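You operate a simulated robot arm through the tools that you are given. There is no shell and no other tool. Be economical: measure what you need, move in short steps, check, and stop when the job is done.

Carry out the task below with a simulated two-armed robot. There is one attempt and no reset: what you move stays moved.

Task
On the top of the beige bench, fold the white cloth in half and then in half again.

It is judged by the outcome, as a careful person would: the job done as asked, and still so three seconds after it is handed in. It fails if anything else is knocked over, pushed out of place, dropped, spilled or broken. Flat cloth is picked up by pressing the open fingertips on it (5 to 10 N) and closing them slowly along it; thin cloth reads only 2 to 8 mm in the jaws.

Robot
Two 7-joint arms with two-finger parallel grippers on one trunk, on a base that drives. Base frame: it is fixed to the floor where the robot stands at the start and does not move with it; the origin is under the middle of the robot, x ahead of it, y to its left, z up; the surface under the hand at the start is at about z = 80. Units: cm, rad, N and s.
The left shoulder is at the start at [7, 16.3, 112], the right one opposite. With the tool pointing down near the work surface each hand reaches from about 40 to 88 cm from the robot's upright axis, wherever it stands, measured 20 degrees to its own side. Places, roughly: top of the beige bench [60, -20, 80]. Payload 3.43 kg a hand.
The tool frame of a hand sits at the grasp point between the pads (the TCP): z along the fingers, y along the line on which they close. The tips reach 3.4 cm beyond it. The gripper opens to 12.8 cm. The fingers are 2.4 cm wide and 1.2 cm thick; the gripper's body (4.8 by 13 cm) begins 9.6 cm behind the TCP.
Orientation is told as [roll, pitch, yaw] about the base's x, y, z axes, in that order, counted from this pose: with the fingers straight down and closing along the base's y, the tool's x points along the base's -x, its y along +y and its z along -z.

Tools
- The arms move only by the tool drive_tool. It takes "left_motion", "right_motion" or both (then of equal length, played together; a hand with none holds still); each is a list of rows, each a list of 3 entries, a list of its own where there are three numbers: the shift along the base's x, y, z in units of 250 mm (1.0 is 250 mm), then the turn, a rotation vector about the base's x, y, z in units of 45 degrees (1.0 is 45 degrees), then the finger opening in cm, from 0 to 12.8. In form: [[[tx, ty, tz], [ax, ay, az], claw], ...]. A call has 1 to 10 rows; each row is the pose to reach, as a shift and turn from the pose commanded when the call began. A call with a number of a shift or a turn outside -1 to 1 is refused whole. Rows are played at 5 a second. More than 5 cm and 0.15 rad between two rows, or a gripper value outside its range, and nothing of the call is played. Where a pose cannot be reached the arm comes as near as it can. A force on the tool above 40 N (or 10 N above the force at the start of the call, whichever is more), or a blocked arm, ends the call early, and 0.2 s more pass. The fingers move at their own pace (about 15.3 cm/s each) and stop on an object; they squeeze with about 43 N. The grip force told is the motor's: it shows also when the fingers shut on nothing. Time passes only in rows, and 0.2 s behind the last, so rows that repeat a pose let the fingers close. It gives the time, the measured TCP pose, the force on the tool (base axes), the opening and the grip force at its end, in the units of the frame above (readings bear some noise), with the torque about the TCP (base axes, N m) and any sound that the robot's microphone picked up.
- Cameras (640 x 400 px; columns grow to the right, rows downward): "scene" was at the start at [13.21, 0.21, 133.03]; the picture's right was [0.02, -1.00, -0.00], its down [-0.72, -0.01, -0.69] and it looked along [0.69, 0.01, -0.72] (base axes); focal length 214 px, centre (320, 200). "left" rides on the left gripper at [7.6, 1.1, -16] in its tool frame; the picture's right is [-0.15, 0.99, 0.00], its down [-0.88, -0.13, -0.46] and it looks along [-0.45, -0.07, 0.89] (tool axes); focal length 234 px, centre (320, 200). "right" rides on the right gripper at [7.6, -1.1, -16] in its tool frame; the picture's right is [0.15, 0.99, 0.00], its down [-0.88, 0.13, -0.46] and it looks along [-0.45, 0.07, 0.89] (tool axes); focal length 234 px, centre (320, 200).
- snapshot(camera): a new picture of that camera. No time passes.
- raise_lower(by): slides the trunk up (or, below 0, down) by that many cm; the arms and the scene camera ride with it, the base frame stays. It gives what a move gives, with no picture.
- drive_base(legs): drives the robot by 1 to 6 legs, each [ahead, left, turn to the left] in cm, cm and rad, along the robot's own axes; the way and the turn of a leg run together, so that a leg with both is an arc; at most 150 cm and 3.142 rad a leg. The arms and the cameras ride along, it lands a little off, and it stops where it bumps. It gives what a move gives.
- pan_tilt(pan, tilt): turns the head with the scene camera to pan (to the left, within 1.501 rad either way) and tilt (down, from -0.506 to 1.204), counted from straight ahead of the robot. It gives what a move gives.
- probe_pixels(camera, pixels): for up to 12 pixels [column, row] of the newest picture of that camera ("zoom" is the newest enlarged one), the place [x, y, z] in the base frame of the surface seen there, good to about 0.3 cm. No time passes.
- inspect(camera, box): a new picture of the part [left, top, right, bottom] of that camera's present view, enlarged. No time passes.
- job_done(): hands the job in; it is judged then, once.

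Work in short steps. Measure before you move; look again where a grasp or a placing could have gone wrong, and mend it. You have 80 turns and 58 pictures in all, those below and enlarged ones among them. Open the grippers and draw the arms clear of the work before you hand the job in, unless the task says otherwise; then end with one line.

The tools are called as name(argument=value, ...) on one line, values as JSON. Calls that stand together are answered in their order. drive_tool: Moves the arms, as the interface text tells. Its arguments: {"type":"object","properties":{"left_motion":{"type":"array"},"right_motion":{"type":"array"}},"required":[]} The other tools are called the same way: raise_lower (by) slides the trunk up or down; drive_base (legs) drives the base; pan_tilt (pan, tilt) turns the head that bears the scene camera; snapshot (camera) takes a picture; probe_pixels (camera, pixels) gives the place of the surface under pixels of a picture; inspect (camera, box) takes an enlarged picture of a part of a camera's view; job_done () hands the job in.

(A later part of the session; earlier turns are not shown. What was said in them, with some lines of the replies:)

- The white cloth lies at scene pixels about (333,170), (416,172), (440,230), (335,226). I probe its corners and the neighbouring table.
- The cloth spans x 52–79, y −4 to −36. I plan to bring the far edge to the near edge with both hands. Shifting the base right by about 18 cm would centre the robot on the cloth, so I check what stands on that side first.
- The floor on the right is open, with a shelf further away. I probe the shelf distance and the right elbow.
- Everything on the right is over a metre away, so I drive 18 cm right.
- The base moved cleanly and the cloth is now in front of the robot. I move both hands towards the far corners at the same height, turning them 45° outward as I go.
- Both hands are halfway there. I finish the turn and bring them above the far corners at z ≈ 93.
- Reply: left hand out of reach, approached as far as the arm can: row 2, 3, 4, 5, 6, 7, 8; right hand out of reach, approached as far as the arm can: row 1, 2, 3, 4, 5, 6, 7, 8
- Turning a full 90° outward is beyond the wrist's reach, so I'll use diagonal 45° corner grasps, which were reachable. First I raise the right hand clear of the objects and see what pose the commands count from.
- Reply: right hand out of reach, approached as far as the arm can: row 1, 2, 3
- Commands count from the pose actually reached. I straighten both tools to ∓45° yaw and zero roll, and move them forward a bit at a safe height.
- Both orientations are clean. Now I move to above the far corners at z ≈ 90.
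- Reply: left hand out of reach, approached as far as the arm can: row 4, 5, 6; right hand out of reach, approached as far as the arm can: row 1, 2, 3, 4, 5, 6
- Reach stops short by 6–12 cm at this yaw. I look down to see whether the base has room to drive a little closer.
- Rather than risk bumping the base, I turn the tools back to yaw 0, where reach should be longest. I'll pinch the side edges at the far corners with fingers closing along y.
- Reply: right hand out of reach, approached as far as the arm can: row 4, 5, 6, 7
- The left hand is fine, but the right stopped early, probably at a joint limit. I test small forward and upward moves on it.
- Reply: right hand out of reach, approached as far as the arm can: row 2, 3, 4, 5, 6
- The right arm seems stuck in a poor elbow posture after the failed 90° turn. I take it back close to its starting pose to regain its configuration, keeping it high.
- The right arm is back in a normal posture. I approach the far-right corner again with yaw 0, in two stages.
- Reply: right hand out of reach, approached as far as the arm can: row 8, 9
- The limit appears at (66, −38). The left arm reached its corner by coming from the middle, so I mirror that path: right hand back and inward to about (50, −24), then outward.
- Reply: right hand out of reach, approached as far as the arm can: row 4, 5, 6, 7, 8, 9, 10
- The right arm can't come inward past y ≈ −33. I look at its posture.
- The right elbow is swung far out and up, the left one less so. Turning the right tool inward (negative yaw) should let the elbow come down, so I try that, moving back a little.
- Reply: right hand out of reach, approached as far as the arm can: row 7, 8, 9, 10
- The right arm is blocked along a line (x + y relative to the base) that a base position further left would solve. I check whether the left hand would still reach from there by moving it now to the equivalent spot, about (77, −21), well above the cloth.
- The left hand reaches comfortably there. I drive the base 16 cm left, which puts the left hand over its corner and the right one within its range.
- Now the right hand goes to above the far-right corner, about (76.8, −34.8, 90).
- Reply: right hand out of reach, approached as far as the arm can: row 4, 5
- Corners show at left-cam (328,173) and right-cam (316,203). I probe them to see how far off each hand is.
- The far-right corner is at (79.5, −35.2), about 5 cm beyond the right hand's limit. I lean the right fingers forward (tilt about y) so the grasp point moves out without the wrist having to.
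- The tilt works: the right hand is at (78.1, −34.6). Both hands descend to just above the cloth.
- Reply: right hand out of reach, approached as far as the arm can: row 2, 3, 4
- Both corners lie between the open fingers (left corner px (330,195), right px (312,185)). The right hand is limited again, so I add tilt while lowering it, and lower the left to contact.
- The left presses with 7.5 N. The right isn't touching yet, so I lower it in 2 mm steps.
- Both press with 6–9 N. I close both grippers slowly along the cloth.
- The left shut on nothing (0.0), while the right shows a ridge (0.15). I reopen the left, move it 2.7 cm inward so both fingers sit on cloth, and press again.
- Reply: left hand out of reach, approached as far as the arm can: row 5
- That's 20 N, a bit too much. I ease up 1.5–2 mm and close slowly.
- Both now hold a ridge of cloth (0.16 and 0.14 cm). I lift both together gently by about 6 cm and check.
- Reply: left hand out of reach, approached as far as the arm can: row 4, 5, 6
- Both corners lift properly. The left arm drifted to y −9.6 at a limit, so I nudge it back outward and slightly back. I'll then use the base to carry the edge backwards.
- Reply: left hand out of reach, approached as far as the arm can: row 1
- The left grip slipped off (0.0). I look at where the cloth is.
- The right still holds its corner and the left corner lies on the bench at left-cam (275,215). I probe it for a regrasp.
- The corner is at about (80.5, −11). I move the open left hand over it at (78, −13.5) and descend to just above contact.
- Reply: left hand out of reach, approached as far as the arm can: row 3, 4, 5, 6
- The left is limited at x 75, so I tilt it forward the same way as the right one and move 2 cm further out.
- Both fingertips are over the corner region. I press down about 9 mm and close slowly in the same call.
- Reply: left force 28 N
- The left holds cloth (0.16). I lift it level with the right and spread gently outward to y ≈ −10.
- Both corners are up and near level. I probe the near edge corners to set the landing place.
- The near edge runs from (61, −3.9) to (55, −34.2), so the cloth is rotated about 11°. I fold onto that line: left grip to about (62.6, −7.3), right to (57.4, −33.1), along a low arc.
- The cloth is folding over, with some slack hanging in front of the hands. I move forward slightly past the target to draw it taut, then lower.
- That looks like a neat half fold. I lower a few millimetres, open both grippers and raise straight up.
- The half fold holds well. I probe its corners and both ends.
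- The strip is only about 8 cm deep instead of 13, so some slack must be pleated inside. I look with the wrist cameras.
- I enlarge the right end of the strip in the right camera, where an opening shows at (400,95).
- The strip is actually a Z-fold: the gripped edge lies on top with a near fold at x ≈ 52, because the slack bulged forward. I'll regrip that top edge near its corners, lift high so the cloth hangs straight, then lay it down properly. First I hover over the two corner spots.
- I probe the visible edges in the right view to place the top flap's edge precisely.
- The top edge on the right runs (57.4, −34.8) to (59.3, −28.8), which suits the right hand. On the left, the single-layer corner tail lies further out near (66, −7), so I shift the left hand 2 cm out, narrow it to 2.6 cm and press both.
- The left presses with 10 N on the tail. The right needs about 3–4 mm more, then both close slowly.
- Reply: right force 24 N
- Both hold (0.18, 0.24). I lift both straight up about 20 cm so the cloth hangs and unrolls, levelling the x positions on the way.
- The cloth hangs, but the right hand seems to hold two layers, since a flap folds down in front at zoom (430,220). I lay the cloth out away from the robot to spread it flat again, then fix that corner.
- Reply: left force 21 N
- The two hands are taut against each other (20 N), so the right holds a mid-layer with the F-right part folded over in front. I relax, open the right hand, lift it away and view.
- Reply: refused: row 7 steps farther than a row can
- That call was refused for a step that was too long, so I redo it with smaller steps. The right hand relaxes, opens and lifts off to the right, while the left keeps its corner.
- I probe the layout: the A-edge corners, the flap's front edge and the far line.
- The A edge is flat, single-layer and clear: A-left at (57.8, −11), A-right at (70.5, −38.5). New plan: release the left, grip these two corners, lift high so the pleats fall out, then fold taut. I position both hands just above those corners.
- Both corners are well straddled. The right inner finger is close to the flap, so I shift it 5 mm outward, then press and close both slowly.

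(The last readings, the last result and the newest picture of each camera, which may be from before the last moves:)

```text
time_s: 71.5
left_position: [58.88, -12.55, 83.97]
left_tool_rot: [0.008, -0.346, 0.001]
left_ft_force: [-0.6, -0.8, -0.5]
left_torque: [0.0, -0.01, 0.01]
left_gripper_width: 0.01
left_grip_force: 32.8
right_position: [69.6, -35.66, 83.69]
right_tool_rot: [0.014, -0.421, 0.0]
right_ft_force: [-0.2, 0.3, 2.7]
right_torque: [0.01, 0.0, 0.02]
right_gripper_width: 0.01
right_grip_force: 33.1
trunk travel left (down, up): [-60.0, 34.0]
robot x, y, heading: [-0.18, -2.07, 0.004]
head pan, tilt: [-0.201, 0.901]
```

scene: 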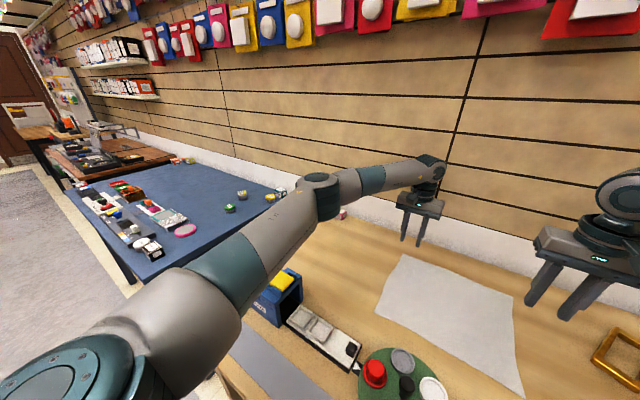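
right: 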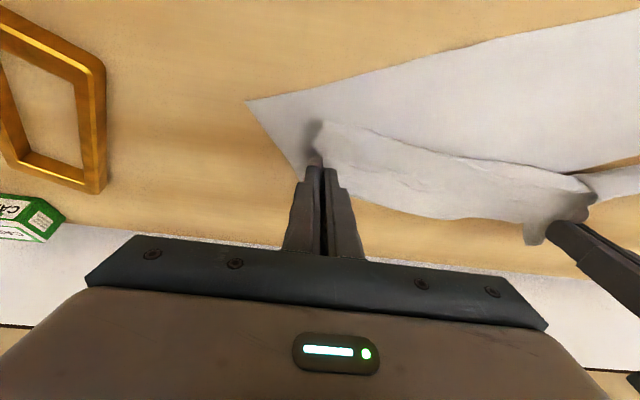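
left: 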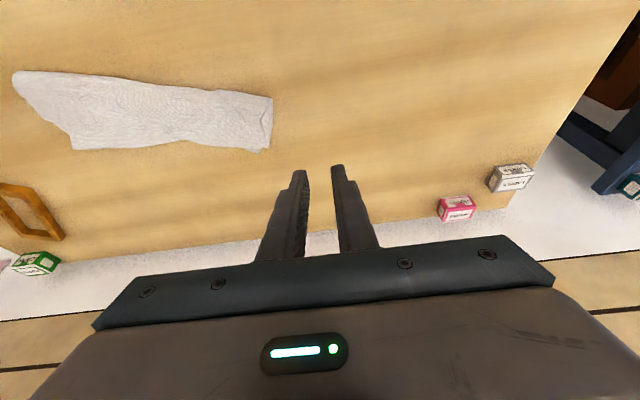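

Both missed because the press was too light (0–3 N). I reopen and press deeper, checking the force before closing.

drive_tool(left_motion=[[[0, 0, 0.03], [0, 0, 0], 0.5], [[0, 0, 0.03], [0, 0, 0], 2.6], [[0, 0, 0.0], [0, 0, 0], 2.6], [[0, 0, -0.008], [0, 0, 0], 2.6], [[0, 0, -0.014], [0, 0, 0], 2.6]], right_motion=[[[0, 0, 0.03], [0, 0, 0], 0.5], [[0, 0, 0.03], [0, 0, 0], 2.6], [[0, 0, 0.01], [0, 0, 0], 2.6], [[0, 0, 0], [0, 0, 0], 2.6], [[0, 0, -0.006], [0, 0, 0], 2.6]])

```text
time_s: 72.7
left_position: [58.96, -12.5, 83.75]
left_tool_rot: [0.005, -0.35, 0.0]
left_ft_force: [1.3, 0.8, 22.4]
left_torque: [0.03, -0.1, -0.01]
left_gripper_width: 2.58
left_grip_force: 0.1
right_position: [69.67, -35.59, 83.85]
right_tool_rot: [0.013, -0.418, 0.002]
right_ft_force: [0.8, -0.1, 1.5]
right_torque: [-0.04, 0.01, 0.01]
right_gripper_width: 2.59
right_grip_force: 0.1
trunk travel left (down, up): [-60.0, 34.0]
robot x, y, heading: [-0.3, -1.93, 0.004]
head pan, tilt: [-0.201, 0.901]
```

The left is at 22 N, which I ease slightly, and the right at 1.5 N, which I lower 2.5 mm. Then both close slowly.

drive_tool(left_motion=[[[0, 0, 0.003], [0, 0, 0], 2.6], [[0, 0, 0.003], [0, 0, 0], 2.6], [[0, 0, 0.003], [0, 0, 0], 2.2], [[0, 0, 0.003], [0, 0, 0], 1.8], [[0, 0, 0.003], [0, 0, 0], 1.4], [[0, 0, 0.003], [0, 0, 0], 1], [[0, 0, 0.003], [0, 0, 0], 0.5], [[0, 0, 0.003], [0, 0, 0], 0], [[0, 0, 0.003], [0, 0, 0], 0]], right_motion=[[[0, 0, -0.006], [0, 0, 0], 2.6], [[0, 0, -0.012], [0, 0, 0], 2.6], [[0, 0, -0.012], [0, 0, 0], 2.2], [[0, 0, -0.012], [0, 0, 0], 1.8], [[0, 0, -0.012], [0, 0, 0], 1.4], [[0, 0, -0.012], [0, 0, 0], 1], [[0, 0, -0.012], [0, 0, 0], 0.5], [[0, 0, -0.012], [0, 0, 0], 0], [[0, 0, -0.012], [0, 0, 0], 0]])

```text
time_s: 74.7
left_position: [58.81, -12.45, 83.85]
left_tool_rot: [0.003, -0.35, 0.0]
left_ft_force: [0.4, -0.1, 13.6]
left_torque: [-0.04, 0.0, 0.03]
left_gripper_width: 0.02
left_grip_force: 32.9
right_position: [69.47, -35.64, 83.86]
right_tool_rot: [0.011, -0.425, 0.002]
right_ft_force: [-0.2, 0.8, 26.7]
right_torque: [0.04, -0.1, 0.0]
right_gripper_width: 0.0
right_grip_force: 33.0
trunk travel left (down, up): [-60.0, 34.0]
robot x, y, heading: [-0.33, -2.36, 0.003]
head pan, tilt: [-0.201, 0.901]
```

The tilted tips touch the bench with their robot-side edge, about 1 cm nearer than I assumed, so they missed the corner. I reopen, shift both 1.5–2 cm further onto the cloth and press.

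drive_tool(left_motion=[[[0, 0, 0.04], [0, 0, 0], 1], [[0.04, 0, 0.05], [0, 0, 0], 2.6], [[0.088, -0.006, 0.03], [0, 0, 0], 2.6], [[0.088, -0.006, 0.01], [0, 0, 0], 2.6], [[0.088, -0.006, 0.0], [0, 0, 0], 2.6]], right_motion=[[[0, 0, 0.04], [0, 0, 0], 1], [[0.04, 0.01, 0.05], [0, 0, 0], 2.3], [[0.068, 0.012, 0.03], [0, 0, 0], 2.3], [[0.068, 0.012, 0.01], [0, 0, 0], 2.3], [[0.068, 0.012, 0.0], [0, 0, 0], 2.3]])

inspect(camera="left", box=[160, 60, 480, 260])

inspect(camera="right", box=[160, 60, 480, 260])

```text
time_s: 75.9
left_position: [60.98, -12.67, 83.69]
left_tool_rot: [0.006, -0.348, 0.0]
left_ft_force: [2.0, -1.5, 6.1]
left_torque: [-0.09, -0.02, -0.02]
left_gripper_width: 2.63
left_grip_force: 0.1
right_position: [71.41, -35.39, 83.78]
right_tool_rot: [0.012, -0.424, 0.001]
right_ft_force: [-0.1, -2.8, 15.9]
right_torque: [-0.08, -0.04, -0.02]
right_gripper_width: 2.32
right_grip_force: 0.4
trunk travel left (down, up): [-60.0, 34.0]
robot x, y, heading: [0.25, -2.09, 0.005]
head pan, tilt: [-0.201, 0.901]
```

```text
2.00 times, centred on (320, 160) of left
```

zoom: 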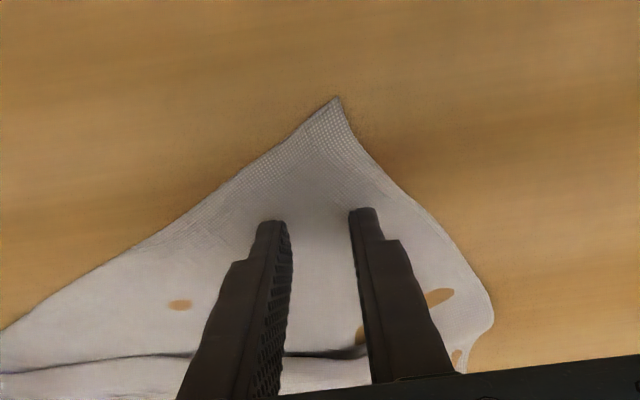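

```text
2.00 times, centred on (320, 160) of right
```

zoom: 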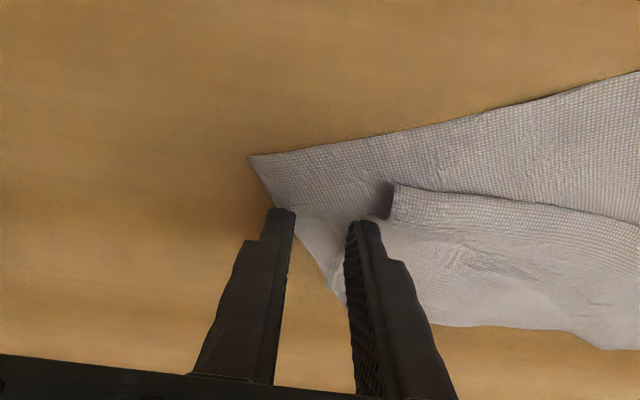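

Both pairs of tips are on cloth now (6 N and 16 N). I close slowly.

drive_tool(left_motion=[[[0, 0, -0.003], [0, 0, 0], 2.6], [[0, 0, -0.003], [0, 0, 0], 2.2], [[0, 0, -0.003], [0, 0, 0], 1.8], [[0, 0, -0.003], [0, 0, 0], 1.4], [[0, 0, -0.003], [0, 0, 0], 1], [[0, 0, -0.003], [0, 0, 0], 0.5], [[0, 0, -0.003], [0, 0, 0], 0], [[0, 0, -0.003], [0, 0, 0], 0]], right_motion=[[[0, 0, 0], [0, 0, 0], 2.3], [[0, 0, 0], [0, 0, 0], 2], [[0, 0, 0], [0, 0, 0], 1.6], [[0, 0, 0], [0, 0, 0], 1.2], [[0, 0, 0], [0, 0, 0], 0.8], [[0, 0, 0], [0, 0, 0], 0.4], [[0, 0, 0], [0, 0, 0], 0], [[0, 0, 0], [0, 0, 0], 0]])

```text
time_s: 77.7
left_position: [60.91, -12.64, 83.67]
left_tool_rot: [0.003, -0.348, -0.001]
left_ft_force: [1.4, -3.9, 19.3]
left_torque: [-0.15, -0.03, 0.0]
left_gripper_width: 0.01
left_grip_force: 33.7
right_position: [71.26, -35.2, 83.64]
right_tool_rot: [0.013, -0.425, 0.002]
right_ft_force: [-0.3, 5.9, 17.3]
right_torque: [0.3, -0.04, 0.01]
right_gripper_width: 0.2
right_grip_force: 36.9
trunk travel left (down, up): [-60.0, 34.0]
robot x, y, heading: [-0.04, -2.27, 0.003]
head pan, tilt: [-0.201, 0.901]
```

The right grips (0.20) but the left slipped again. I retry the left with a wider 4 cm opening, 0.5 cm further in, with a firm press.

drive_tool(left_motion=[[[0, 0, 0.04], [0, 0, 0], 1], [[0.02, -0.01, 0.05], [0, 0, 0], 4], [[0.02, -0.02, 0.02], [0, 0, 0], 4], [[0.02, -0.02, 0.0], [0, 0, 0], 4], [[0.02, -0.02, -0.002], [0, 0, 0], 3.5], [[0.02, -0.02, -0.002], [0, 0, 0], 2.8], [[0.02, -0.02, -0.002], [0, 0, 0], 2.1], [[0.02, -0.02, -0.002], [0, 0, 0], 1.4], [[0.02, -0.02, -0.002], [0, 0, 0], 0.7], [[0.02, -0.02, -0.002], [0, 0, 0], 0]])

```text
time_s: 79.9
left_position: [61.57, -13.15, 83.62]
left_tool_rot: [0.003, -0.35, -0.001]
left_ft_force: [5.5, -10.3, 19.7]
left_torque: [-0.33, -0.23, -0.07]
left_gripper_width: 0.2
left_grip_force: 37.1
right_position: [71.18, -35.26, 83.67]
right_tool_rot: [0.012, -0.425, 0.002]
right_ft_force: [0.5, 7.6, 22.3]
right_torque: [0.4, -0.14, 0.07]
right_gripper_width: 0.18
right_grip_force: 36.7
trunk travel left (down, up): [-60.0, 34.0]
robot x, y, heading: [-0.15, -2.15, 0.006]
head pan, tilt: [-0.201, 0.901]
```

Both grip now (0.20, 0.18). I lift them together about 24 cm so the pleats fall out, bringing both to about x = 63.

drive_tool(left_motion=[[[0, 0, 0.07], [0, 0, 0], 0], [[0, 0, 0.16], [0, 0, 0], 0], [[0.01, 0.0, 0.26], [0, 0, 0], 0], [[0.02, 0.01, 0.37], [0, 0, 0], 0], [[0.03, 0.02, 0.48], [0, 0, 0], 0], [[0.04, 0.03, 0.59], [0, 0, 0], 0], [[0.05, 0.04, 0.7], [0, 0, 0], 0], [[0.06, 0.05, 0.8], [0, 0, 0], 0], [[0.06, 0.06, 0.89], [0, 0, 0], 0], [[0.06, 0.06, 0.97], [0, 0, 0], 0]], right_motion=[[[0, 0.01, 0.07], [0, 0, 0], 0], [[-0.02, 0.01, 0.16], [0, 0, 0], 0], [[-0.06, 0.01, 0.26], [0, 0, 0], 0], [[-0.1, 0.01, 0.37], [0, 0, 0], 0], [[-0.14, 0.01, 0.48], [0, 0, 0], 0], [[-0.18, 0.01, 0.59], [0, 0, 0], 0], [[-0.23, 0.01, 0.7], [0, 0, 0], 0], [[-0.28, 0.01, 0.8], [0, 0, 0], 0], [[-0.32, 0.01, 0.89], [0, 0, 0], 0], [[-0.32, 0.01, 0.97], [0, 0, 0], 0]])

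snapshot(camera="scene")

```text
time_s: 82.1
left_position: [63.08, -11.67, 107.71]
left_tool_rot: [0.007, -0.346, -0.001]
left_ft_force: [-0.7, -6.9, 0.6]
left_torque: [-0.23, 0.01, -0.07]
left_gripper_width: 0.16
left_grip_force: 36.2
right_position: [63.08, -35.2, 107.7]
right_tool_rot: [0.015, -0.422, -0.001]
right_ft_force: [-0.7, 6.8, 0.7]
right_torque: [0.21, -0.03, 0.05]
right_gripper_width: 0.18
right_grip_force: 36.4
trunk travel left (down, up): [-60.0, 34.0]
robot x, y, heading: [-0.28, -2.12, 0.007]
head pan, tilt: [-0.201, 0.901]
```

```text
6 pictures are left
```

scene: 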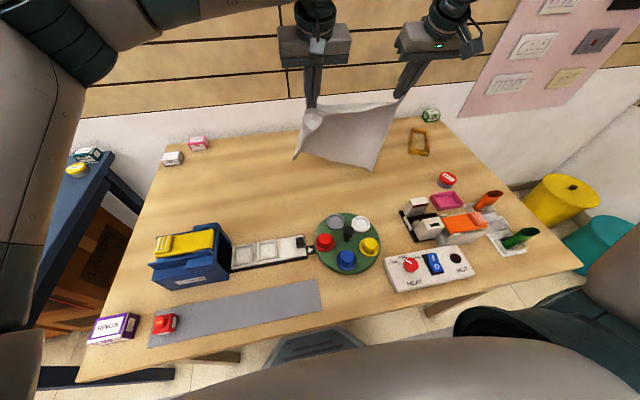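

The sheet now hangs flat and straight with its lower edge near the bench. I probe the lower edge.

probe_pixels(camera="scene", pixels=[[295, 158], [335, 163], [374, 167], [385, 135], [305, 130], [340, 130]])

```text
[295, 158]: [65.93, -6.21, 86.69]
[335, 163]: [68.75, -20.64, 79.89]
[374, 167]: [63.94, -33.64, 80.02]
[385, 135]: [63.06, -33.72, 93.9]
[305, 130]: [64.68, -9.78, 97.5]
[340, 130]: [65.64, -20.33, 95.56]
```

The lower edge touches near (64, −34) with the sheet hanging freely. I carry it back so its lower edge lands at x ≈ 56, raising slightly in transit and relaxing the side tension.

drive_tool(left_motion=[[[0, -0.01, 0.06], [0, 0, 0], 0], [[-0.06, -0.015, 0.1], [0, 0, 0], 0], [[-0.13, -0.015, 0.1], [0, 0, 0], 0], [[-0.2, -0.015, 0.1], [0, 0, 0], 0], [[-0.27, -0.015, 0.1], [0, 0, 0], 0], [[-0.33, -0.015, 0.1], [0, 0, 0], 0], [[-0.33, -0.015, 0.1], [0, 0, 0], 0], [[-0.33, -0.015, 0.06], [0, 0, 0], 0], [[-0.33, -0.015, 0.02], [0, 0, 0], 0], [[-0.33, -0.015, -0.02], [0, 0, 0], 0]], right_motion=[[[0, 0, 0.06], [0, 0, 0], 0], [[-0.06, 0, 0.1], [0, 0, 0], 0], [[-0.13, 0, 0.1], [0, 0, 0], 0], [[-0.2, 0, 0.1], [0, 0, 0], 0], [[-0.27, 0, 0.1], [0, 0, 0], 0], [[-0.33, 0, 0.1], [0, 0, 0], 0], [[-0.33, 0, 0.1], [0, 0, 0], 0], [[-0.33, 0, 0.06], [0, 0, 0], 0], [[-0.33, 0, 0.02], [0, 0, 0], 0], [[-0.33, 0, -0.02], [0, 0, 0], 0]])

```text
time_s: 84.3
left_position: [54.88, -12.12, 107.07]
left_tool_rot: [0.005, -0.343, 0.0]
left_ft_force: [-0.1, -2.3, -0.6]
left_torque: [-0.1, 0.04, 0.0]
left_gripper_width: 0.17
left_grip_force: 36.5
right_position: [55.15, -35.16, 106.98]
right_tool_rot: [0.012, -0.419, 0.0]
right_ft_force: [0.7, 2.5, -0.4]
right_torque: [0.1, 0.0, -0.03]
right_gripper_width: 0.16
right_grip_force: 37.2
trunk travel left (down, up): [-60.0, 34.0]
robot x, y, heading: [0.04, -1.79, -0.001]
head pan, tilt: [-0.201, 0.901]
```

The grips are secure (0.17, 0.16). Now I lay the first half by moving the hands away and down, to about +14 cm in x and 10 cm height.

drive_tool(left_motion=[[[0.05, 0, -0.02], [0, 0, 0], 0], [[0.11, 0, -0.06], [0, 0, 0], 0], [[0.18, 0, -0.12], [0, 0, 0], 0], [[0.25, 0, -0.19], [0, 0, 0], 0], [[0.32, 0, -0.26], [0, 0, 0], 0], [[0.39, 0, -0.33], [0, 0, 0], 0], [[0.45, 0, -0.4], [0, 0, 0], 0], [[0.5, 0, -0.46], [0, 0, 0], 0], [[0.54, 0, -0.51], [0, 0, 0], 0], [[0.56, 0, -0.54], [0, 0, 0], 0]], right_motion=[[[0.05, 0, -0.02], [0, 0, 0], 0], [[0.11, 0, -0.06], [0, 0, 0], 0], [[0.18, 0, -0.12], [0, 0, 0], 0], [[0.25, 0, -0.19], [0, 0, 0], 0], [[0.32, 0, -0.26], [0, 0, 0], 0], [[0.39, 0, -0.33], [0, 0, 0], 0], [[0.45, 0, -0.4], [0, 0, 0], 0], [[0.5, 0, -0.46], [0, 0, 0], 0], [[0.54, 0, -0.51], [0, 0, 0], 0], [[0.56, 0, -0.54], [0, 0, 0], 0]])

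inspect(camera="scene", box=[240, 80, 430, 220])

probe_pixels(camera="zoom", pixels=[[180, 280], [300, 290], [450, 290]])

```text
time_s: 86.5
left_position: [68.84, -12.0, 93.52]
left_tool_rot: [0.007, -0.345, -0.001]
left_ft_force: [-0.6, -4.0, -0.2]
left_torque: [-0.13, 0.02, -0.02]
left_gripper_width: 0.18
left_grip_force: 36.6
right_position: [69.15, -35.32, 93.44]
right_tool_rot: [0.013, -0.419, 0.001]
right_ft_force: [0.6, 4.0, 0.9]
right_torque: [0.15, -0.02, 0.01]
right_gripper_width: 0.17
right_grip_force: 36.8
trunk travel left (down, up): [-60.0, 34.0]
robot x, y, heading: [-0.12, -1.88, 0.004]
head pan, tilt: [-0.201, 0.901]
```

```text
2.86 times, centred on (335, 150) of scene
```

zoom: 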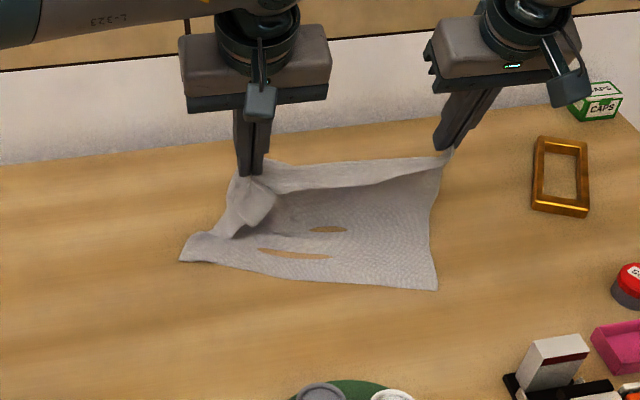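

```text
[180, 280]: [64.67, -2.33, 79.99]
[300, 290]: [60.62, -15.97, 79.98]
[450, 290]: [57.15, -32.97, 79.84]
```

The first half is laid out flat. I probe the lower edge's corners to set the landing points.

probe_pixels(camera="zoom", pixels=[[186, 258], [300, 277], [433, 287], [380, 284], [240, 268], [437, 230], [238, 225], [252, 205]])

```text
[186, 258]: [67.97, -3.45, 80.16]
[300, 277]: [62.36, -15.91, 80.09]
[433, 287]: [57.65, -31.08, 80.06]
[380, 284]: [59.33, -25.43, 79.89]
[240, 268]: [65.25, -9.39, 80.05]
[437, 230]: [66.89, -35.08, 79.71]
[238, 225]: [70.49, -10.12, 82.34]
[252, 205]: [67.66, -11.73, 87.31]
```

The lower edge runs from (68, −3.5) to (57.6, −31), i.e. turned 20°. To make the top edge parallel and take out the left slack, I move the left hand out to about (77.5, −13.3) while the right holds.

drive_tool(left_motion=[[[0.06, -0.01, 0], [0, 0, 0], 0], [[0.12, -0.02, 0], [0, 0, 0], 0], [[0.18, -0.03, 0], [0, 0, 0], 0], [[0.24, -0.04, 0], [0, 0, 0], 0], [[0.3, -0.048, -0.01], [0, 0, 0], 0], [[0.345, -0.052, -0.03], [0, 0, 0], 0]], right_motion=[[[0, 0, 0], [0, 0, 0], 0], [[0, 0, 0], [0, 0, 0], 0], [[0, 0, 0], [0, 0, 0], 0], [[0, 0, 0], [0, 0, 0], 0], [[0, 0, 0], [0, 0, 0], 0], [[0, 0, -0.01], [0, 0, 0], 0]])

```text
time_s: 87.9
left_position: [77.47, -13.58, 92.72]
left_tool_rot: [0.007, -0.344, -0.003]
left_ft_force: [-2.6, -5.7, 0.0]
left_torque: [-0.18, 0.09, -0.11]
left_gripper_width: 0.17
left_grip_force: 36.3
right_position: [69.16, -35.02, 93.22]
right_tool_rot: [0.013, -0.42, 0.0]
right_ft_force: [3.2, 6.3, -0.9]
right_torque: [0.24, -0.13, 0.01]
right_gripper_width: 0.21
right_grip_force: 36.2
trunk travel left (down, up): [-60.0, 34.0]
robot x, y, heading: [-0.05, -2.18, 0.005]
head pan, tilt: [-0.201, 0.901]
```

Reached with both grips holding. Now I fold over along a circular path about the fold line, down to the landing points.

drive_tool(left_motion=[[[-0.065, 0.039, -0.008], [0, 0, 0], 0], [[-0.126, 0.075, -0.034], [0, 0, 0], 0], [[-0.182, 0.109, -0.072], [0, 0, 0], 0], [[-0.228, 0.136, -0.125], [0, 0, 0], 0], [[-0.268, 0.16, -0.19], [0, 0, 0], 0], [[-0.29, 0.173, -0.25], [0, 0, 0], 0], [[-0.303, 0.181, -0.3], [0, 0, 0], 0], [[-0.308, 0.184, -0.325], [0, 0, 0], 0]], right_motion=[[[-0.078, 0.039, -0.008], [0, 0, 0], 0], [[-0.152, 0.077, -0.034], [0, 0, 0], 0], [[-0.218, 0.111, -0.072], [0, 0, 0], 0], [[-0.274, 0.139, -0.125], [0, 0, 0], 0], [[-0.322, 0.164, -0.19], [0, 0, 0], 0], [[-0.348, 0.177, -0.25], [0, 0, 0], 0], [[-0.364, 0.185, -0.304], [0, 0, 0], 0], [[-0.37, 0.188, -0.335], [0, 0, 0], 0]])

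```text
time_s: 89.7
left_position: [69.8, -8.9, 84.8]
left_tool_rot: [0.006, -0.346, -0.001]
left_ft_force: [-6.5, -12.6, 2.6]
left_torque: [-0.48, 0.27, -0.15]
left_gripper_width: 0.2
left_grip_force: 36.9
right_position: [59.92, -30.42, 84.94]
right_tool_rot: [0.014, -0.42, 0.001]
right_ft_force: [7.4, 12.8, 0.4]
right_torque: [0.45, -0.22, -0.08]
right_gripper_width: 0.17
right_grip_force: 36.5
trunk travel left (down, up): [-60.0, 34.0]
robot x, y, heading: [-0.18, -2.5, 0.002]
head pan, tilt: [-0.201, 0.901]
```

Landed, with some tension along the edge. I relax 5 mm, open both hands, lift straight up and move aside, then look.

drive_tool(left_motion=[[[-0.005, -0.02, -0.015], [0, 0, 0], 0], [[-0.005, -0.02, -0.02], [0, 0, 0], 1.2], [[-0.005, -0.02, -0.02], [0, 0, 0], 2.5], [[-0.005, -0.02, 0.0], [0, 0, 0], 2.5], [[-0.005, -0.02, 0.08], [0, 0, 0], 2.5], [[-0.005, -0.02, 0.22], [0, 0, 0], 2.5], [[-0.03, 0.06, 0.36], [0, 0, 0], 2.5], [[-0.06, 0.18, 0.46], [0, 0, 0], 2.5], [[-0.1, 0.3, 0.54], [0, 0, 0], 2.5]], right_motion=[[[0, 0, -0.015], [0, 0, 0], 0], [[0, 0, -0.02], [0, 0, 0], 1.2], [[0, 0, -0.02], [0, 0, 0], 2.5], [[0, 0, 0], [0, 0, 0], 2.5], [[0, 0, 0.08], [0, 0, 0], 2.5], [[0, 0, 0.22], [0, 0, 0], 2.5], [[-0.03, -0.08, 0.36], [0, 0, 0], 2.5], [[-0.06, -0.2, 0.46], [0, 0, 0], 2.5], [[-0.1, -0.34, 0.54], [0, 0, 0], 2.5]])

inspect(camera="scene", box=[250, 90, 410, 190])

probe_pixels(camera="zoom", pixels=[[100, 240], [200, 260], [300, 280], [400, 290], [480, 300], [200, 200], [300, 200], [400, 200], [450, 250], [300, 240], [200, 230], [400, 250]])

```text
time_s: 91.7
left_position: [67.03, -1.27, 98.48]
left_tool_rot: [0.007, -0.347, -0.002]
left_ft_force: [-0.3, 0.2, 0.6]
left_torque: [0.01, 0.02, 0.02]
left_gripper_width: 2.49
left_grip_force: 0.0
right_position: [57.32, -38.82, 98.7]
right_tool_rot: [0.013, -0.421, 0.003]
right_ft_force: [-0.4, -0.8, 0.2]
right_torque: [-0.01, -0.05, 0.0]
right_gripper_width: 2.48
right_grip_force: 0.0
trunk travel left (down, up): [-60.0, 34.0]
robot x, y, heading: [-0.12, -2.02, 0.005]
head pan, tilt: [-0.201, 0.901]
```

```text
4.00 times, centred on (330, 140) of scene
```

zoom: 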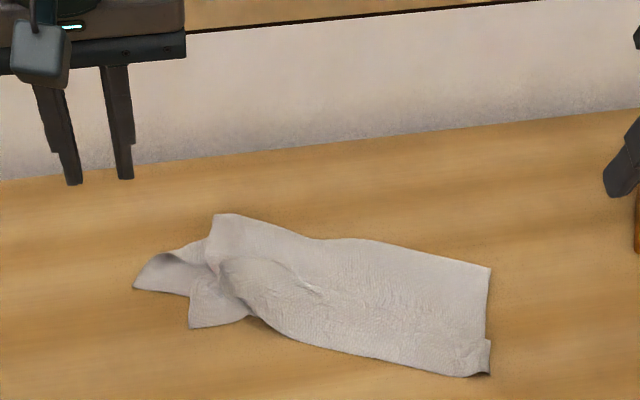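

```text
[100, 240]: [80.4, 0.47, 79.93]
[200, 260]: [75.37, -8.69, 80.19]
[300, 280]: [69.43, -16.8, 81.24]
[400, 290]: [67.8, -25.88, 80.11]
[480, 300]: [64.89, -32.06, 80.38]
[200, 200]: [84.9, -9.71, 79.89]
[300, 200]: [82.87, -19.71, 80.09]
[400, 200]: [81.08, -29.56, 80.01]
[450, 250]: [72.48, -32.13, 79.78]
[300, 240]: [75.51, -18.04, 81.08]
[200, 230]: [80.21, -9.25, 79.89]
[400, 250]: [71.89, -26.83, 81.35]
```

The half fold is now real, about 12 cm deep, though the left end is a bit ragged. I probe its outline to plan the second fold, right end over left.

probe_pixels(camera="zoom", pixels=[[486, 273], [484, 370], [220, 218], [193, 324], [140, 286], [330, 241], [252, 314], [350, 350], [470, 320], [485, 320], [205, 300], [180, 265]])

```text
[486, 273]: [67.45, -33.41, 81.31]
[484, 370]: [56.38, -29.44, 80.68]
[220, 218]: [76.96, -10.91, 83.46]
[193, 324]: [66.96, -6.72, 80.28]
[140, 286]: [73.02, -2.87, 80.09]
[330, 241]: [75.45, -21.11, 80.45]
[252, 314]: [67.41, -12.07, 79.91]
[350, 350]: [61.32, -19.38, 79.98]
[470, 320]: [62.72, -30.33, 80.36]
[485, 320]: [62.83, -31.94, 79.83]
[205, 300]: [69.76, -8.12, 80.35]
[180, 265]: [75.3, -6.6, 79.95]
```

The strip is about 12 × 25 cm with right corners (67.5, −33.4) and (56.4, −29.4). A loose corner sticks out at the left end at (73, −2.9). I first tuck it in with the left hand, approaching and pressing there.

drive_tool(left_motion=[[[0.08, -0.05, -0.1], [0, 0, 0], 4], [[0.16, -0.12, -0.2], [0, 0, 0], 4], [[0.24, -0.18, -0.32], [0, 0, 0], 4], [[0.26, -0.19, -0.44], [0, 0, 0], 4], [[0.26, -0.19, -0.54], [0, 0, 0], 4], [[0.26, -0.19, -0.58], [0, 0, 0], 4], [[0.26, -0.19, -0.592], [0, 0, 0], 4]])

```text
time_s: 93.3
left_position: [73.84, -6.24, 83.71]
left_tool_rot: [0.003, -0.349, 0.0]
left_ft_force: [-1.0, -1.6, 16.4]
left_torque: [-0.47, 0.04, -0.01]
left_gripper_width: 4.0
left_grip_force: 0.1
right_position: [57.34, -38.81, 98.93]
right_tool_rot: [0.011, -0.421, 0.0]
right_ft_force: [-0.3, 0.6, -0.7]
right_torque: [-0.02, 0.0, 0.0]
right_gripper_width: 2.5
right_grip_force: 0.0
trunk travel left (down, up): [-60.0, 34.0]
robot x, y, heading: [-0.32, -2.47, 0.006]
head pan, tilt: [-0.201, 0.901]
```

Pressing with 16 N. I close slowly.

drive_tool(left_motion=[[[0, 0, 0], [0, 0, 0], 3.5], [[0, 0, 0], [0, 0, 0], 2.9], [[0, 0, 0], [0, 0, 0], 2.3], [[0, 0, 0], [0, 0, 0], 1.7], [[0, 0, 0], [0, 0, 0], 1.1], [[0, 0, 0], [0, 0, 0], 0.5], [[0, 0, 0], [0, 0, 0], 0], [[0, 0, 0], [0, 0, 0], 0]])

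```text
time_s: 95.1
left_position: [73.84, -6.06, 83.58]
left_tool_rot: [0.005, -0.348, -0.001]
left_ft_force: [1.0, -4.2, 29.6]
left_torque: [-0.26, -0.08, -0.01]
left_gripper_width: 0.19
left_grip_force: 36.6
right_position: [57.19, -38.86, 98.87]
right_tool_rot: [0.011, -0.423, 0.0]
right_ft_force: [0.4, -0.2, 0.4]
right_torque: [-0.01, 0.02, -0.04]
right_gripper_width: 2.48
right_grip_force: 0.1
trunk travel left (down, up): [-60.0, 34.0]
robot x, y, heading: [-0.18, -2.41, 0.007]
head pan, tilt: [-0.201, 0.901]
```

The loose corner is gripped (0.19). I lift it a little, fold it inward over the strip, lay it down, release and lift away.

drive_tool(left_motion=[[[0, -0.01, 0.06], [0, 0, 0], 0], [[-0.01, -0.06, 0.12], [0, 0, 0], 0], [[-0.03, -0.13, 0.13], [0, 0, 0], 0], [[-0.04, -0.2, 0.11], [0, 0, 0], 0], [[-0.05, -0.25, 0.06], [0, 0, 0], 0], [[-0.05, -0.25, 0.04], [0, 0, 0], 1.2], [[-0.05, -0.25, 0.04], [0, 0, 0], 2.4], [[-0.05, -0.25, 0.12], [0, 0, 0], 2.4], [[-0.05, -0.18, 0.28], [0, 0, 0], 2.4], [[-0.05, -0.04, 0.4], [0, 0, 0], 2.4]])

inspect(camera="scene", box=[250, 90, 410, 190])

probe_pixels(camera="zoom", pixels=[[486, 273], [484, 370], [220, 218], [193, 324], [160, 286], [200, 250], [215, 240], [200, 300]])

```text
time_s: 97.3
left_position: [72.57, -6.69, 93.4]
left_tool_rot: [0.006, -0.343, -0.001]
left_ft_force: [0.2, 0.1, 0.0]
left_torque: [0.01, -0.02, 0.01]
left_gripper_width: 2.4
left_grip_force: 0.0
right_position: [57.45, -38.65, 98.87]
right_tool_rot: [0.011, -0.421, 0.002]
right_ft_force: [-0.8, -0.4, -0.3]
right_torque: [0.0, 0.01, -0.04]
right_gripper_width: 2.52
right_grip_force: 0.1
trunk travel left (down, up): [-60.0, 34.0]
robot x, y, heading: [-0.49, -1.98, 0.006]
head pan, tilt: [-0.201, 0.901]
```

```text
4.00 times, centred on (330, 140) of scene
```

zoom: 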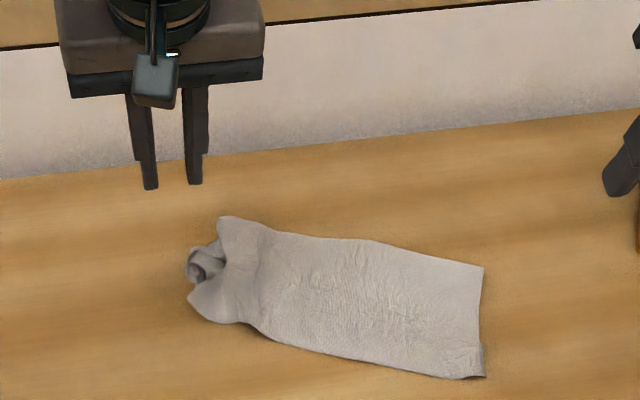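

```text
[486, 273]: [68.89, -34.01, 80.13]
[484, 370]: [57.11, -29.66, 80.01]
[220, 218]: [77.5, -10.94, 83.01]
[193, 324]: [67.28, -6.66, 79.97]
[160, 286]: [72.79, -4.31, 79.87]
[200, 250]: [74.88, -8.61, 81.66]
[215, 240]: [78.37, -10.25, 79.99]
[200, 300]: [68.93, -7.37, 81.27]
```

The strip is now a tidy rectangle. For the second fold the left hand will bring the right end over, so I shift the base 16 cm right to put that motion within the left arm's reach.

drive_base(legs=[[0, -16, 0]])

```text
time_s: 98.7
left_position: [72.64, -22.1, 93.44]
left_tool_rot: [0.006, -0.345, 0.001]
left_ft_force: [-0.1, 0.4, -0.2]
left_torque: [0.02, -0.02, -0.01]
left_gripper_width: 2.4
left_grip_force: 0.0
right_position: [57.59, -54.27, 98.72]
right_tool_rot: [0.014, -0.418, 0.0]
right_ft_force: [-0.5, -0.4, 0.6]
right_torque: [0.01, -0.01, 0.0]
right_gripper_width: 2.5
right_grip_force: 0.1
trunk travel left (down, up): [-60.0, 34.0]
robot x, y, heading: [-0.44, -17.18, 0.005]
head pan, tilt: [-0.201, 0.901]
```

The base is in place. I bring the left hand over the right end at about (63, −28.2), yawed −0.4 rad to match the strip, and press.

drive_tool(left_motion=[[[-0.08, -0.05, 0], [0, 0, -0.1], 4.5], [[-0.16, -0.1, 0], [0, 0, -0.2], 4.5], [[-0.24, -0.15, -0.04], [0, 0, -0.3], 4.5], [[-0.32, -0.2, -0.12], [0, 0, -0.4], 4.5], [[-0.386, -0.244, -0.22], [0, 0, -0.5], 4.5], [[-0.386, -0.244, -0.32], [0, 0, -0.5], 4.5], [[-0.386, -0.244, -0.37], [0, 0, -0.5], 4.5], [[-0.386, -0.244, -0.386], [0, 0, -0.5], 4.5]])

inspect(camera="left", box=[120, 40, 520, 290])

```text
time_s: 100.5
left_position: [62.94, -28.61, 83.87]
left_tool_rot: [0.006, -0.347, -0.391]
left_ft_force: [0.6, 0.0, 6.2]
left_torque: [-0.15, 0.06, 0.03]
left_gripper_width: 4.48
left_grip_force: 0.0
right_position: [57.64, -54.14, 98.76]
right_tool_rot: [0.014, -0.421, 0.001]
right_ft_force: [-0.1, 0.2, -0.2]
right_torque: [-0.01, 0.0, -0.03]
right_gripper_width: 2.49
right_grip_force: 0.1
trunk travel left (down, up): [-60.0, 34.0]
robot x, y, heading: [0.01, -17.1, 0.004]
head pan, tilt: [-0.201, 0.901]
```

```text
1.60 times, centred on (320, 165) of left
```

zoom: 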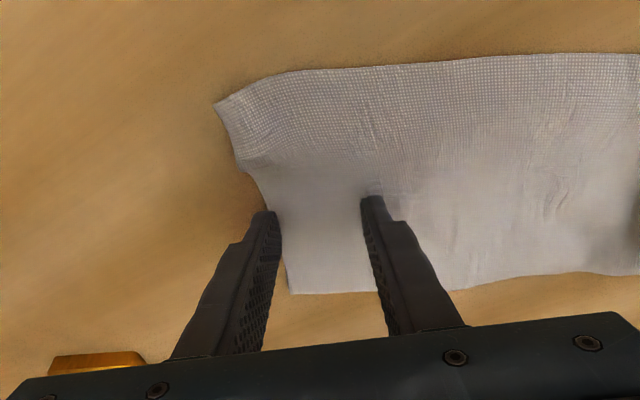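

Aligned well: the outer finger is right on the edge. I move 5 mm inward, press a bit more and close slowly to catch both layers.

drive_tool(left_motion=[[[0.01, 0.022, 0.02], [0, 0, 0], 4.5], [[0.01, 0.022, 0.0], [0, 0, 0], 4.5], [[0.01, 0.022, -0.008], [0, 0, 0], 4.5], [[0.01, 0.022, -0.01], [0, 0, 0], 3.9], [[0.01, 0.022, -0.01], [0, 0, 0], 3.2], [[0.01, 0.022, -0.01], [0, 0, 0], 2.5], [[0.01, 0.022, -0.01], [0, 0, 0], 1.8], [[0.01, 0.022, -0.01], [0, 0, 0], 1.1], [[0.01, 0.022, -0.01], [0, 0, 0], 0.4], [[0.01, 0.022, -0.01], [0, 0, 0], 0]])

```text
time_s: 102.7
left_position: [62.91, -27.92, 83.73]
left_tool_rot: [0.008, -0.347, -0.393]
left_ft_force: [-1.2, -3.4, 23.5]
left_torque: [-0.18, 0.05, 0.04]
left_gripper_width: 0.2
left_grip_force: 36.4
right_position: [57.44, -54.15, 98.78]
right_tool_rot: [0.011, -0.421, 0.003]
right_ft_force: [-0.8, 0.5, -0.5]
right_torque: [0.02, 0.0, 0.01]
right_gripper_width: 2.49
right_grip_force: 0.0
trunk travel left (down, up): [-60.0, 34.0]
robot x, y, heading: [-0.17, -18.0, 0.002]
head pan, tilt: [-0.201, 0.901]
```

Gripped (0.20). I lift about 8 cm along the fold direction and check whether both layers came up.

drive_tool(left_motion=[[[0, 0.0, 0.05], [0, 0, 0], 0], [[0, 0.01, 0.11], [0, 0, 0], 0], [[0.01, 0.03, 0.18], [0, 0, 0], 0], [[0.02, 0.06, 0.25], [0, 0, 0], 0], [[0.04, 0.1, 0.31], [0, 0, 0], 0], [[0.06, 0.14, 0.35], [0, 0, 0], 0]])

inspect(camera="scene", box=[200, 80, 400, 205])

```text
time_s: 104.1
left_position: [64.96, -24.08, 92.34]
left_tool_rot: [0.006, -0.346, -0.39]
left_ft_force: [-0.6, -0.1, 0.0]
left_torque: [0.0, -0.04, -0.01]
left_gripper_width: 0.16
left_grip_force: 36.4
right_position: [57.74, -54.13, 98.85]
right_tool_rot: [0.013, -0.42, 0.002]
right_ft_force: [0.4, 1.2, -0.1]
right_torque: [-0.02, 0.01, -0.04]
right_gripper_width: 2.49
right_grip_force: 0.0
trunk travel left (down, up): [-60.0, 34.0]
robot x, y, heading: [0.14, -17.74, 0.005]
head pan, tilt: [-0.201, 0.901]
```

```text
3.20 times, centred on (300, 142) of scene
5 turns are left
```

zoom: 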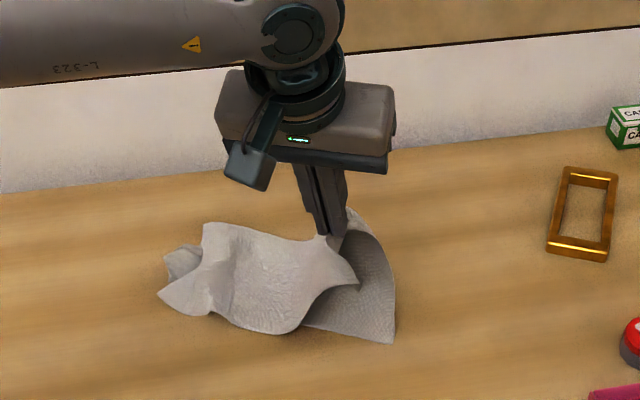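

Only the top layer came up; the bottom layer's right end stayed flat. I'll finish it as two passes: first lay this top layer over to the left and release, and probe the bottom corner left behind (zoom (392,340)) in the same step.

probe_pixels(camera="zoom", pixels=[[391, 339], [393, 300], [350, 215], [365, 320], [310, 327], [375, 250]])

drive_tool(left_motion=[[[0.03, 0.07, 0.02], [0, 0, 0], 0], [[0.07, 0.15, 0.02], [0, 0, 0], 0], [[0.11, 0.24, 0], [0, 0, 0], 0], [[0.15, 0.32, -0.05], [0, 0, 0], 0], [[0.19, 0.4, -0.12], [0, 0, 0], 0], [[0.215, 0.46, -0.2], [0, 0, 0], 0], [[0.218, 0.467, -0.27], [0, 0, 0], 0], [[0.218, 0.467, -0.275], [0, 0, 0], 2.4], [[0.218, 0.467, -0.15], [0, 0, 0], 2.4], [[0.218, 0.467, 0.0], [0, 0, 0], 2.4]])

```text
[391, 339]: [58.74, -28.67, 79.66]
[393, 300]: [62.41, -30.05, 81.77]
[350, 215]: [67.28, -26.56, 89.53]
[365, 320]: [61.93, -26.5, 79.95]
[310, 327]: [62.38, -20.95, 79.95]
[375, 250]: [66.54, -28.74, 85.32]
```

```text
time_s: 106.3
left_position: [70.17, -12.8, 92.64]
left_tool_rot: [0.006, -0.346, -0.391]
left_ft_force: [-0.2, -0.1, 0.1]
left_torque: [-0.01, 0.0, -0.01]
left_gripper_width: 2.43
left_grip_force: 0.0
right_position: [57.55, -54.17, 98.74]
right_tool_rot: [0.011, -0.42, 0.001]
right_ft_force: [-0.1, -0.1, 0.1]
right_torque: [-0.03, 0.02, 0.0]
right_gripper_width: 2.51
right_grip_force: 0.0
trunk travel left (down, up): [-60.0, 34.0]
robot x, y, heading: [-0.11, -17.31, 0.006]
head pan, tilt: [-0.201, 0.901]
4 turns are left
```

The top layer is laid over. Now I go for the bottom layer's right end at about (61.2, −26.3): approach, press, then close slowly.

drive_tool(left_motion=[[[-0.05, -0.09, 0.04], [0, 0, 0], 4], [[-0.12, -0.2, 0.04], [0, 0, 0], 4], [[-0.19, -0.31, 0.04], [0, 0, 0], 4], [[-0.27, -0.42, 0.0], [0, 0, 0], 4], [[-0.33, -0.5, -0.08], [0, 0, 0], 4], [[-0.359, -0.54, -0.18], [0, 0, 0], 4], [[-0.359, -0.54, -0.28], [0, 0, 0], 4], [[-0.359, -0.54, -0.335], [0, 0, 0], 4], [[-0.359, -0.54, -0.352], [0, 0, 0], 4], [[-0.359, -0.54, -0.358], [0, 0, 0], 4]])

drive_tool(left_motion=[[[0, 0, 0], [0, 0, 0], 4], [[0, 0, -0.003], [0, 0, 0], 3.5], [[0, 0, -0.003], [0, 0, 0], 2.9], [[0, 0, -0.003], [0, 0, 0], 2.3], [[0, 0, -0.003], [0, 0, 0], 1.7], [[0, 0, -0.003], [0, 0, 0], 1.1], [[0, 0, -0.003], [0, 0, 0], 0.5], [[0, 0, -0.003], [0, 0, 0], 0], [[0, 0, -0.003], [0, 0, 0], 0]])

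```text
time_s: 108.5
left_position: [61.09, -25.96, 83.62]
left_tool_rot: [0.008, -0.349, -0.389]
left_ft_force: [-1.7, 0.2, 17.9]
left_torque: [0.47, -0.16, 0.03]
left_gripper_width: 4.01
left_grip_force: 0.3
right_position: [57.37, -54.04, 98.92]
right_tool_rot: [0.012, -0.42, 0.002]
right_ft_force: [0.0, -0.3, -0.1]
right_torque: [-0.04, 0.01, 0.03]
right_gripper_width: 2.5
right_grip_force: 0.0
trunk travel left (down, up): [-60.0, 34.0]
robot x, y, heading: [0.13, -17.71, 0.002]
head pan, tilt: [-0.201, 0.901]
```

```text
time_s: 110.5
left_position: [61.01, -25.99, 83.75]
left_tool_rot: [0.006, -0.351, -0.391]
left_ft_force: [3.9, 6.5, 37.0]
left_torque: [0.47, -0.24, -0.01]
left_gripper_width: 0.0
left_grip_force: 32.8
right_position: [57.41, -54.1, 99.0]
right_tool_rot: [0.011, -0.424, 0.002]
right_ft_force: [0.7, 0.5, 0.0]
right_torque: [-0.01, -0.01, 0.02]
right_gripper_width: 2.5
right_grip_force: 0.1
trunk travel left (down, up): [-60.0, 34.0]
robot x, y, heading: [0.12, -17.51, 0.008]
head pan, tilt: [-0.201, 0.901]
3 turns are left
```

That missed: the torque shows only the inner finger was on cloth, so the edge has moved left. I retry 3.5 cm further along the strip, then close, carry over, release, withdraw and look, all in this turn.

drive_tool(left_motion=[[[0, 0, 0.06], [0, 0, 0], 0.5], [[0.02, 0.05, 0.1], [0, 0, 0], 4], [[0.056, 0.128, 0.08], [0, 0, 0], 4], [[0.056, 0.128, 0.03], [0, 0, 0], 4], [[0.056, 0.128, 0.012], [0, 0, 0], 4], [[0.056, 0.128, 0.004], [0, 0, 0], 4]])

drive_tool(left_motion=[[[0, 0, 0], [0, 0, 0], 3.5], [[0, 0, 0], [0, 0, 0], 2.9], [[0, 0, 0], [0, 0, 0], 2.3], [[0, 0, 0], [0, 0, 0], 1.7], [[0, 0, 0], [0, 0, 0], 1.1], [[0, 0, 0], [0, 0, 0], 0.5], [[0, 0, 0], [0, 0, 0], 0], [[0, 0, 0], [0, 0, 0], 0]])

drive_tool(left_motion=[[[0, 0, 0.08], [0, 0, 0], 0], [[0.02, 0.03, 0.18], [0, 0, 0], 0], [[0.06, 0.09, 0.26], [0, 0, 0], 0], [[0.11, 0.16, 0.28], [0, 0, 0], 0], [[0.17, 0.24, 0.26], [0, 0, 0], 0], [[0.22, 0.31, 0.2], [0, 0, 0], 0], [[0.26, 0.36, 0.12], [0, 0, 0], 0], [[0.27, 0.38, 0.06], [0, 0, 0], 0], [[0.27, 0.38, 0.05], [0, 0, 0], 2.4], [[0.27, 0.38, 0.15], [0, 0, 0], 2.4]])

drive_tool(left_motion=[[[0, 0, 0.15], [0, 0, 0], 2.4], [[-0.03, 0.08, 0.28], [0, 0, 0], 2.4], [[-0.06, 0.2, 0.38], [0, 0, 0], 2.4], [[-0.1, 0.36, 0.42], [0, 0, 0], 2.4], [[-0.14, 0.52, 0.42], [0, 0, 0], 2.4]])

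inspect(camera="scene", box=[200, 80, 400, 205])

```text
time_s: 111.9
left_position: [62.49, -22.75, 83.92]
left_tool_rot: [0.005, -0.351, -0.391]
left_ft_force: [1.1, 1.8, 21.7]
left_torque: [0.58, -0.24, -0.02]
left_gripper_width: 4.09
left_grip_force: 1.4
right_position: [57.51, -54.14, 98.89]
right_tool_rot: [0.013, -0.423, 0.001]
right_ft_force: [-0.4, -0.4, 0.6]
right_torque: [-0.03, 0.03, 0.0]
right_gripper_width: 2.49
right_grip_force: 0.1
trunk travel left (down, up): [-60.0, 34.0]
robot x, y, heading: [-0.12, -17.78, 0.006]
head pan, tilt: [-0.201, 0.901]
```

```text
time_s: 113.7
left_position: [62.35, -22.85, 83.81]
left_tool_rot: [0.006, -0.349, -0.394]
left_ft_force: [-2.1, -5.0, 34.9]
left_torque: [-0.04, 0.03, 0.0]
left_gripper_width: 0.87
left_grip_force: 42.2
right_position: [57.36, -54.21, 98.91]
right_tool_rot: [0.012, -0.422, 0.001]
right_ft_force: [0.0, -0.2, 0.2]
right_torque: [-0.01, 0.02, 0.03]
right_gripper_width: 2.5
right_grip_force: 0.1
trunk travel left (down, up): [-60.0, 34.0]
robot x, y, heading: [0.01, -17.79, 0.011]
head pan, tilt: [-0.201, 0.901]
```

```text
time_s: 115.9
left_position: [69.23, -13.43, 87.23]
left_tool_rot: [0.008, -0.342, -0.391]
left_ft_force: [-0.5, 0.4, 0.4]
left_torque: [-0.01, 0.0, 0.01]
left_gripper_width: 2.43
left_grip_force: 0.1
right_position: [57.47, -54.23, 98.79]
right_tool_rot: [0.012, -0.421, 0.002]
right_ft_force: [0.1, 0.2, 1.0]
right_torque: [0.01, -0.01, 0.0]
right_gripper_width: 2.53
right_grip_force: 0.0
trunk travel left (down, up): [-60.0, 34.0]
robot x, y, heading: [-0.32, -17.55, 0.008]
head pan, tilt: [-0.201, 0.901]
```

```text
time_s: 117.1
left_position: [65.56, -0.32, 97.58]
left_tool_rot: [0.006, -0.345, -0.395]
left_ft_force: [0.7, -0.3, 0.3]
left_torque: [-0.03, -0.01, -0.01]
left_gripper_width: 2.41
left_grip_force: 0.2
right_position: [57.58, -54.07, 98.79]
right_tool_rot: [0.011, -0.419, 0.002]
right_ft_force: [-0.6, -0.2, 0.5]
right_torque: [-0.03, -0.03, -0.01]
right_gripper_width: 2.49
right_grip_force: 0.2
trunk travel left (down, up): [-60.0, 34.0]
robot x, y, heading: [-0.06, -17.54, 0.004]
head pan, tilt: [-0.201, 0.901]
```

```text
3.20 times, centred on (300, 142) of scene
2 turns are left
```

zoom: 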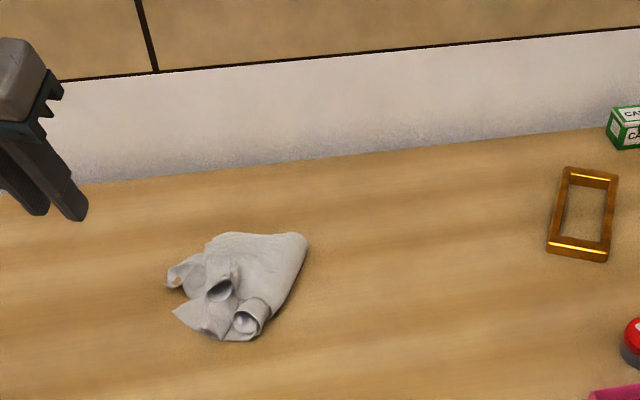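

The cloth is now a compact packet, with a couple of curled edges near zoom (245,320) and (220,290). I use the spare turn to press these flat lightly with the open fingertips and withdraw.

drive_tool(left_motion=[[[0, -0.18, 0], [0, 0, 0], 3], [[-0.01, -0.36, 0], [0, 0, 0], 3], [[-0.03, -0.53, -0.05], [0, 0, 0], 3], [[-0.03, -0.595, -0.2], [0, 0, 0], 3], [[-0.03, -0.595, -0.36], [0, 0, 0], 3], [[-0.03, -0.595, -0.46], [0, 0, 0], 3], [[-0.03, -0.595, -0.52], [0, 0, 0], 3], [[-0.03, -0.595, -0.52], [0, 0, 0], 3], [[-0.03, -0.595, -0.4], [0, 0, 0], 3], [[-0.03, -0.595, -0.25], [0, 0, 0], 3]])

drive_tool(left_motion=[[[0.1, 0.05, 0], [0, 0, 0], 3], [[0.19, 0.1, -0.05], [0, 0, 0], 3], [[0.19, 0.1, -0.16], [0, 0, 0], 3], [[0.19, 0.1, -0.24], [0, 0, 0], 3], [[0.19, 0.1, -0.265], [0, 0, 0], 3], [[0.19, 0.1, -0.265], [0, 0, 0], 3], [[0.19, 0.1, -0.15], [0, 0, 0], 3], [[0.19, 0.1, 0.0], [0, 0, 0], 3], [[0.16, 0.16, 0.15], [0, 0, 0], 3], [[0.1, 0.3, 0.25], [0, 0, 0], 3]])

drive_tool(left_motion=[[[-0.04, 0.12, 0.05], [0, 0, 0], 3], [[-0.1, 0.28, 0.05], [0, 0, 0], 3], [[-0.15, 0.44, 0.05], [0, 0, 0], 3]])

```text
time_s: 119.3
left_position: [64.94, -15.31, 91.54]
left_tool_rot: [0.009, -0.346, -0.389]
left_ft_force: [-0.3, -0.4, -0.3]
left_torque: [0.04, 0.0, 0.02]
left_gripper_width: 2.98
left_grip_force: 0.0
right_position: [57.56, -54.21, 98.73]
right_tool_rot: [0.013, -0.42, 0.003]
right_ft_force: [-0.4, -0.2, 0.1]
right_torque: [0.01, 0.0, 0.02]
right_gripper_width: 2.48
right_grip_force: 0.0
trunk travel left (down, up): [-60.0, 34.0]
robot x, y, heading: [-0.08, -17.36, 0.006]
head pan, tilt: [-0.201, 0.901]
```

```text
time_s: 121.5
left_position: [67.34, -7.66, 97.85]
left_tool_rot: [0.006, -0.346, -0.393]
left_ft_force: [-0.1, 0.1, 1.3]
left_torque: [-0.04, 0.0, -0.01]
left_gripper_width: 3.03
left_grip_force: 0.1
right_position: [57.52, -53.86, 98.7]
right_tool_rot: [0.01, -0.422, 0.002]
right_ft_force: [-0.2, 1.7, -0.1]
right_torque: [0.01, 0.0, -0.05]
right_gripper_width: 2.53
right_grip_force: 0.1
trunk travel left (down, up): [-60.0, 34.0]
robot x, y, heading: [-0.04, -17.48, 0.007]
head pan, tilt: [-0.201, 0.901]
```

```text
time_s: 122.3
left_position: [63.68, 3.39, 99.23]
left_tool_rot: [0.005, -0.345, -0.391]
left_ft_force: [-0.8, 0.5, 0.4]
left_torque: [-0.03, -0.03, -0.02]
left_gripper_width: 2.99
left_grip_force: 0.0
right_position: [57.59, -54.01, 98.85]
right_tool_rot: [0.012, -0.422, 0.002]
right_ft_force: [0.3, -0.4, -0.3]
right_torque: [-0.01, -0.02, 0.0]
right_gripper_width: 2.49
right_grip_force: 0.0
trunk travel left (down, up): [-60.0, 34.0]
robot x, y, heading: [-0.22, -17.39, 0.0]
head pan, tilt: [-0.201, 0.901]
1 turns are left
```

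Both grippers are open and clear of the packet, and this is my last turn, so I hand the job in.

job_done()

```text
The job is handed in.
```

I folded the white cloth in half and then in half again on the beige bench, but the result is untidy. The second fold went over one layer at a time, because the grip first caught only the top layer. In my last picture, some edges were curled and one corner tucked in. I pressed the curls down after that and had no turn left to check whether they stayed flat. I saw nothing else on the bench moved or knocked over.
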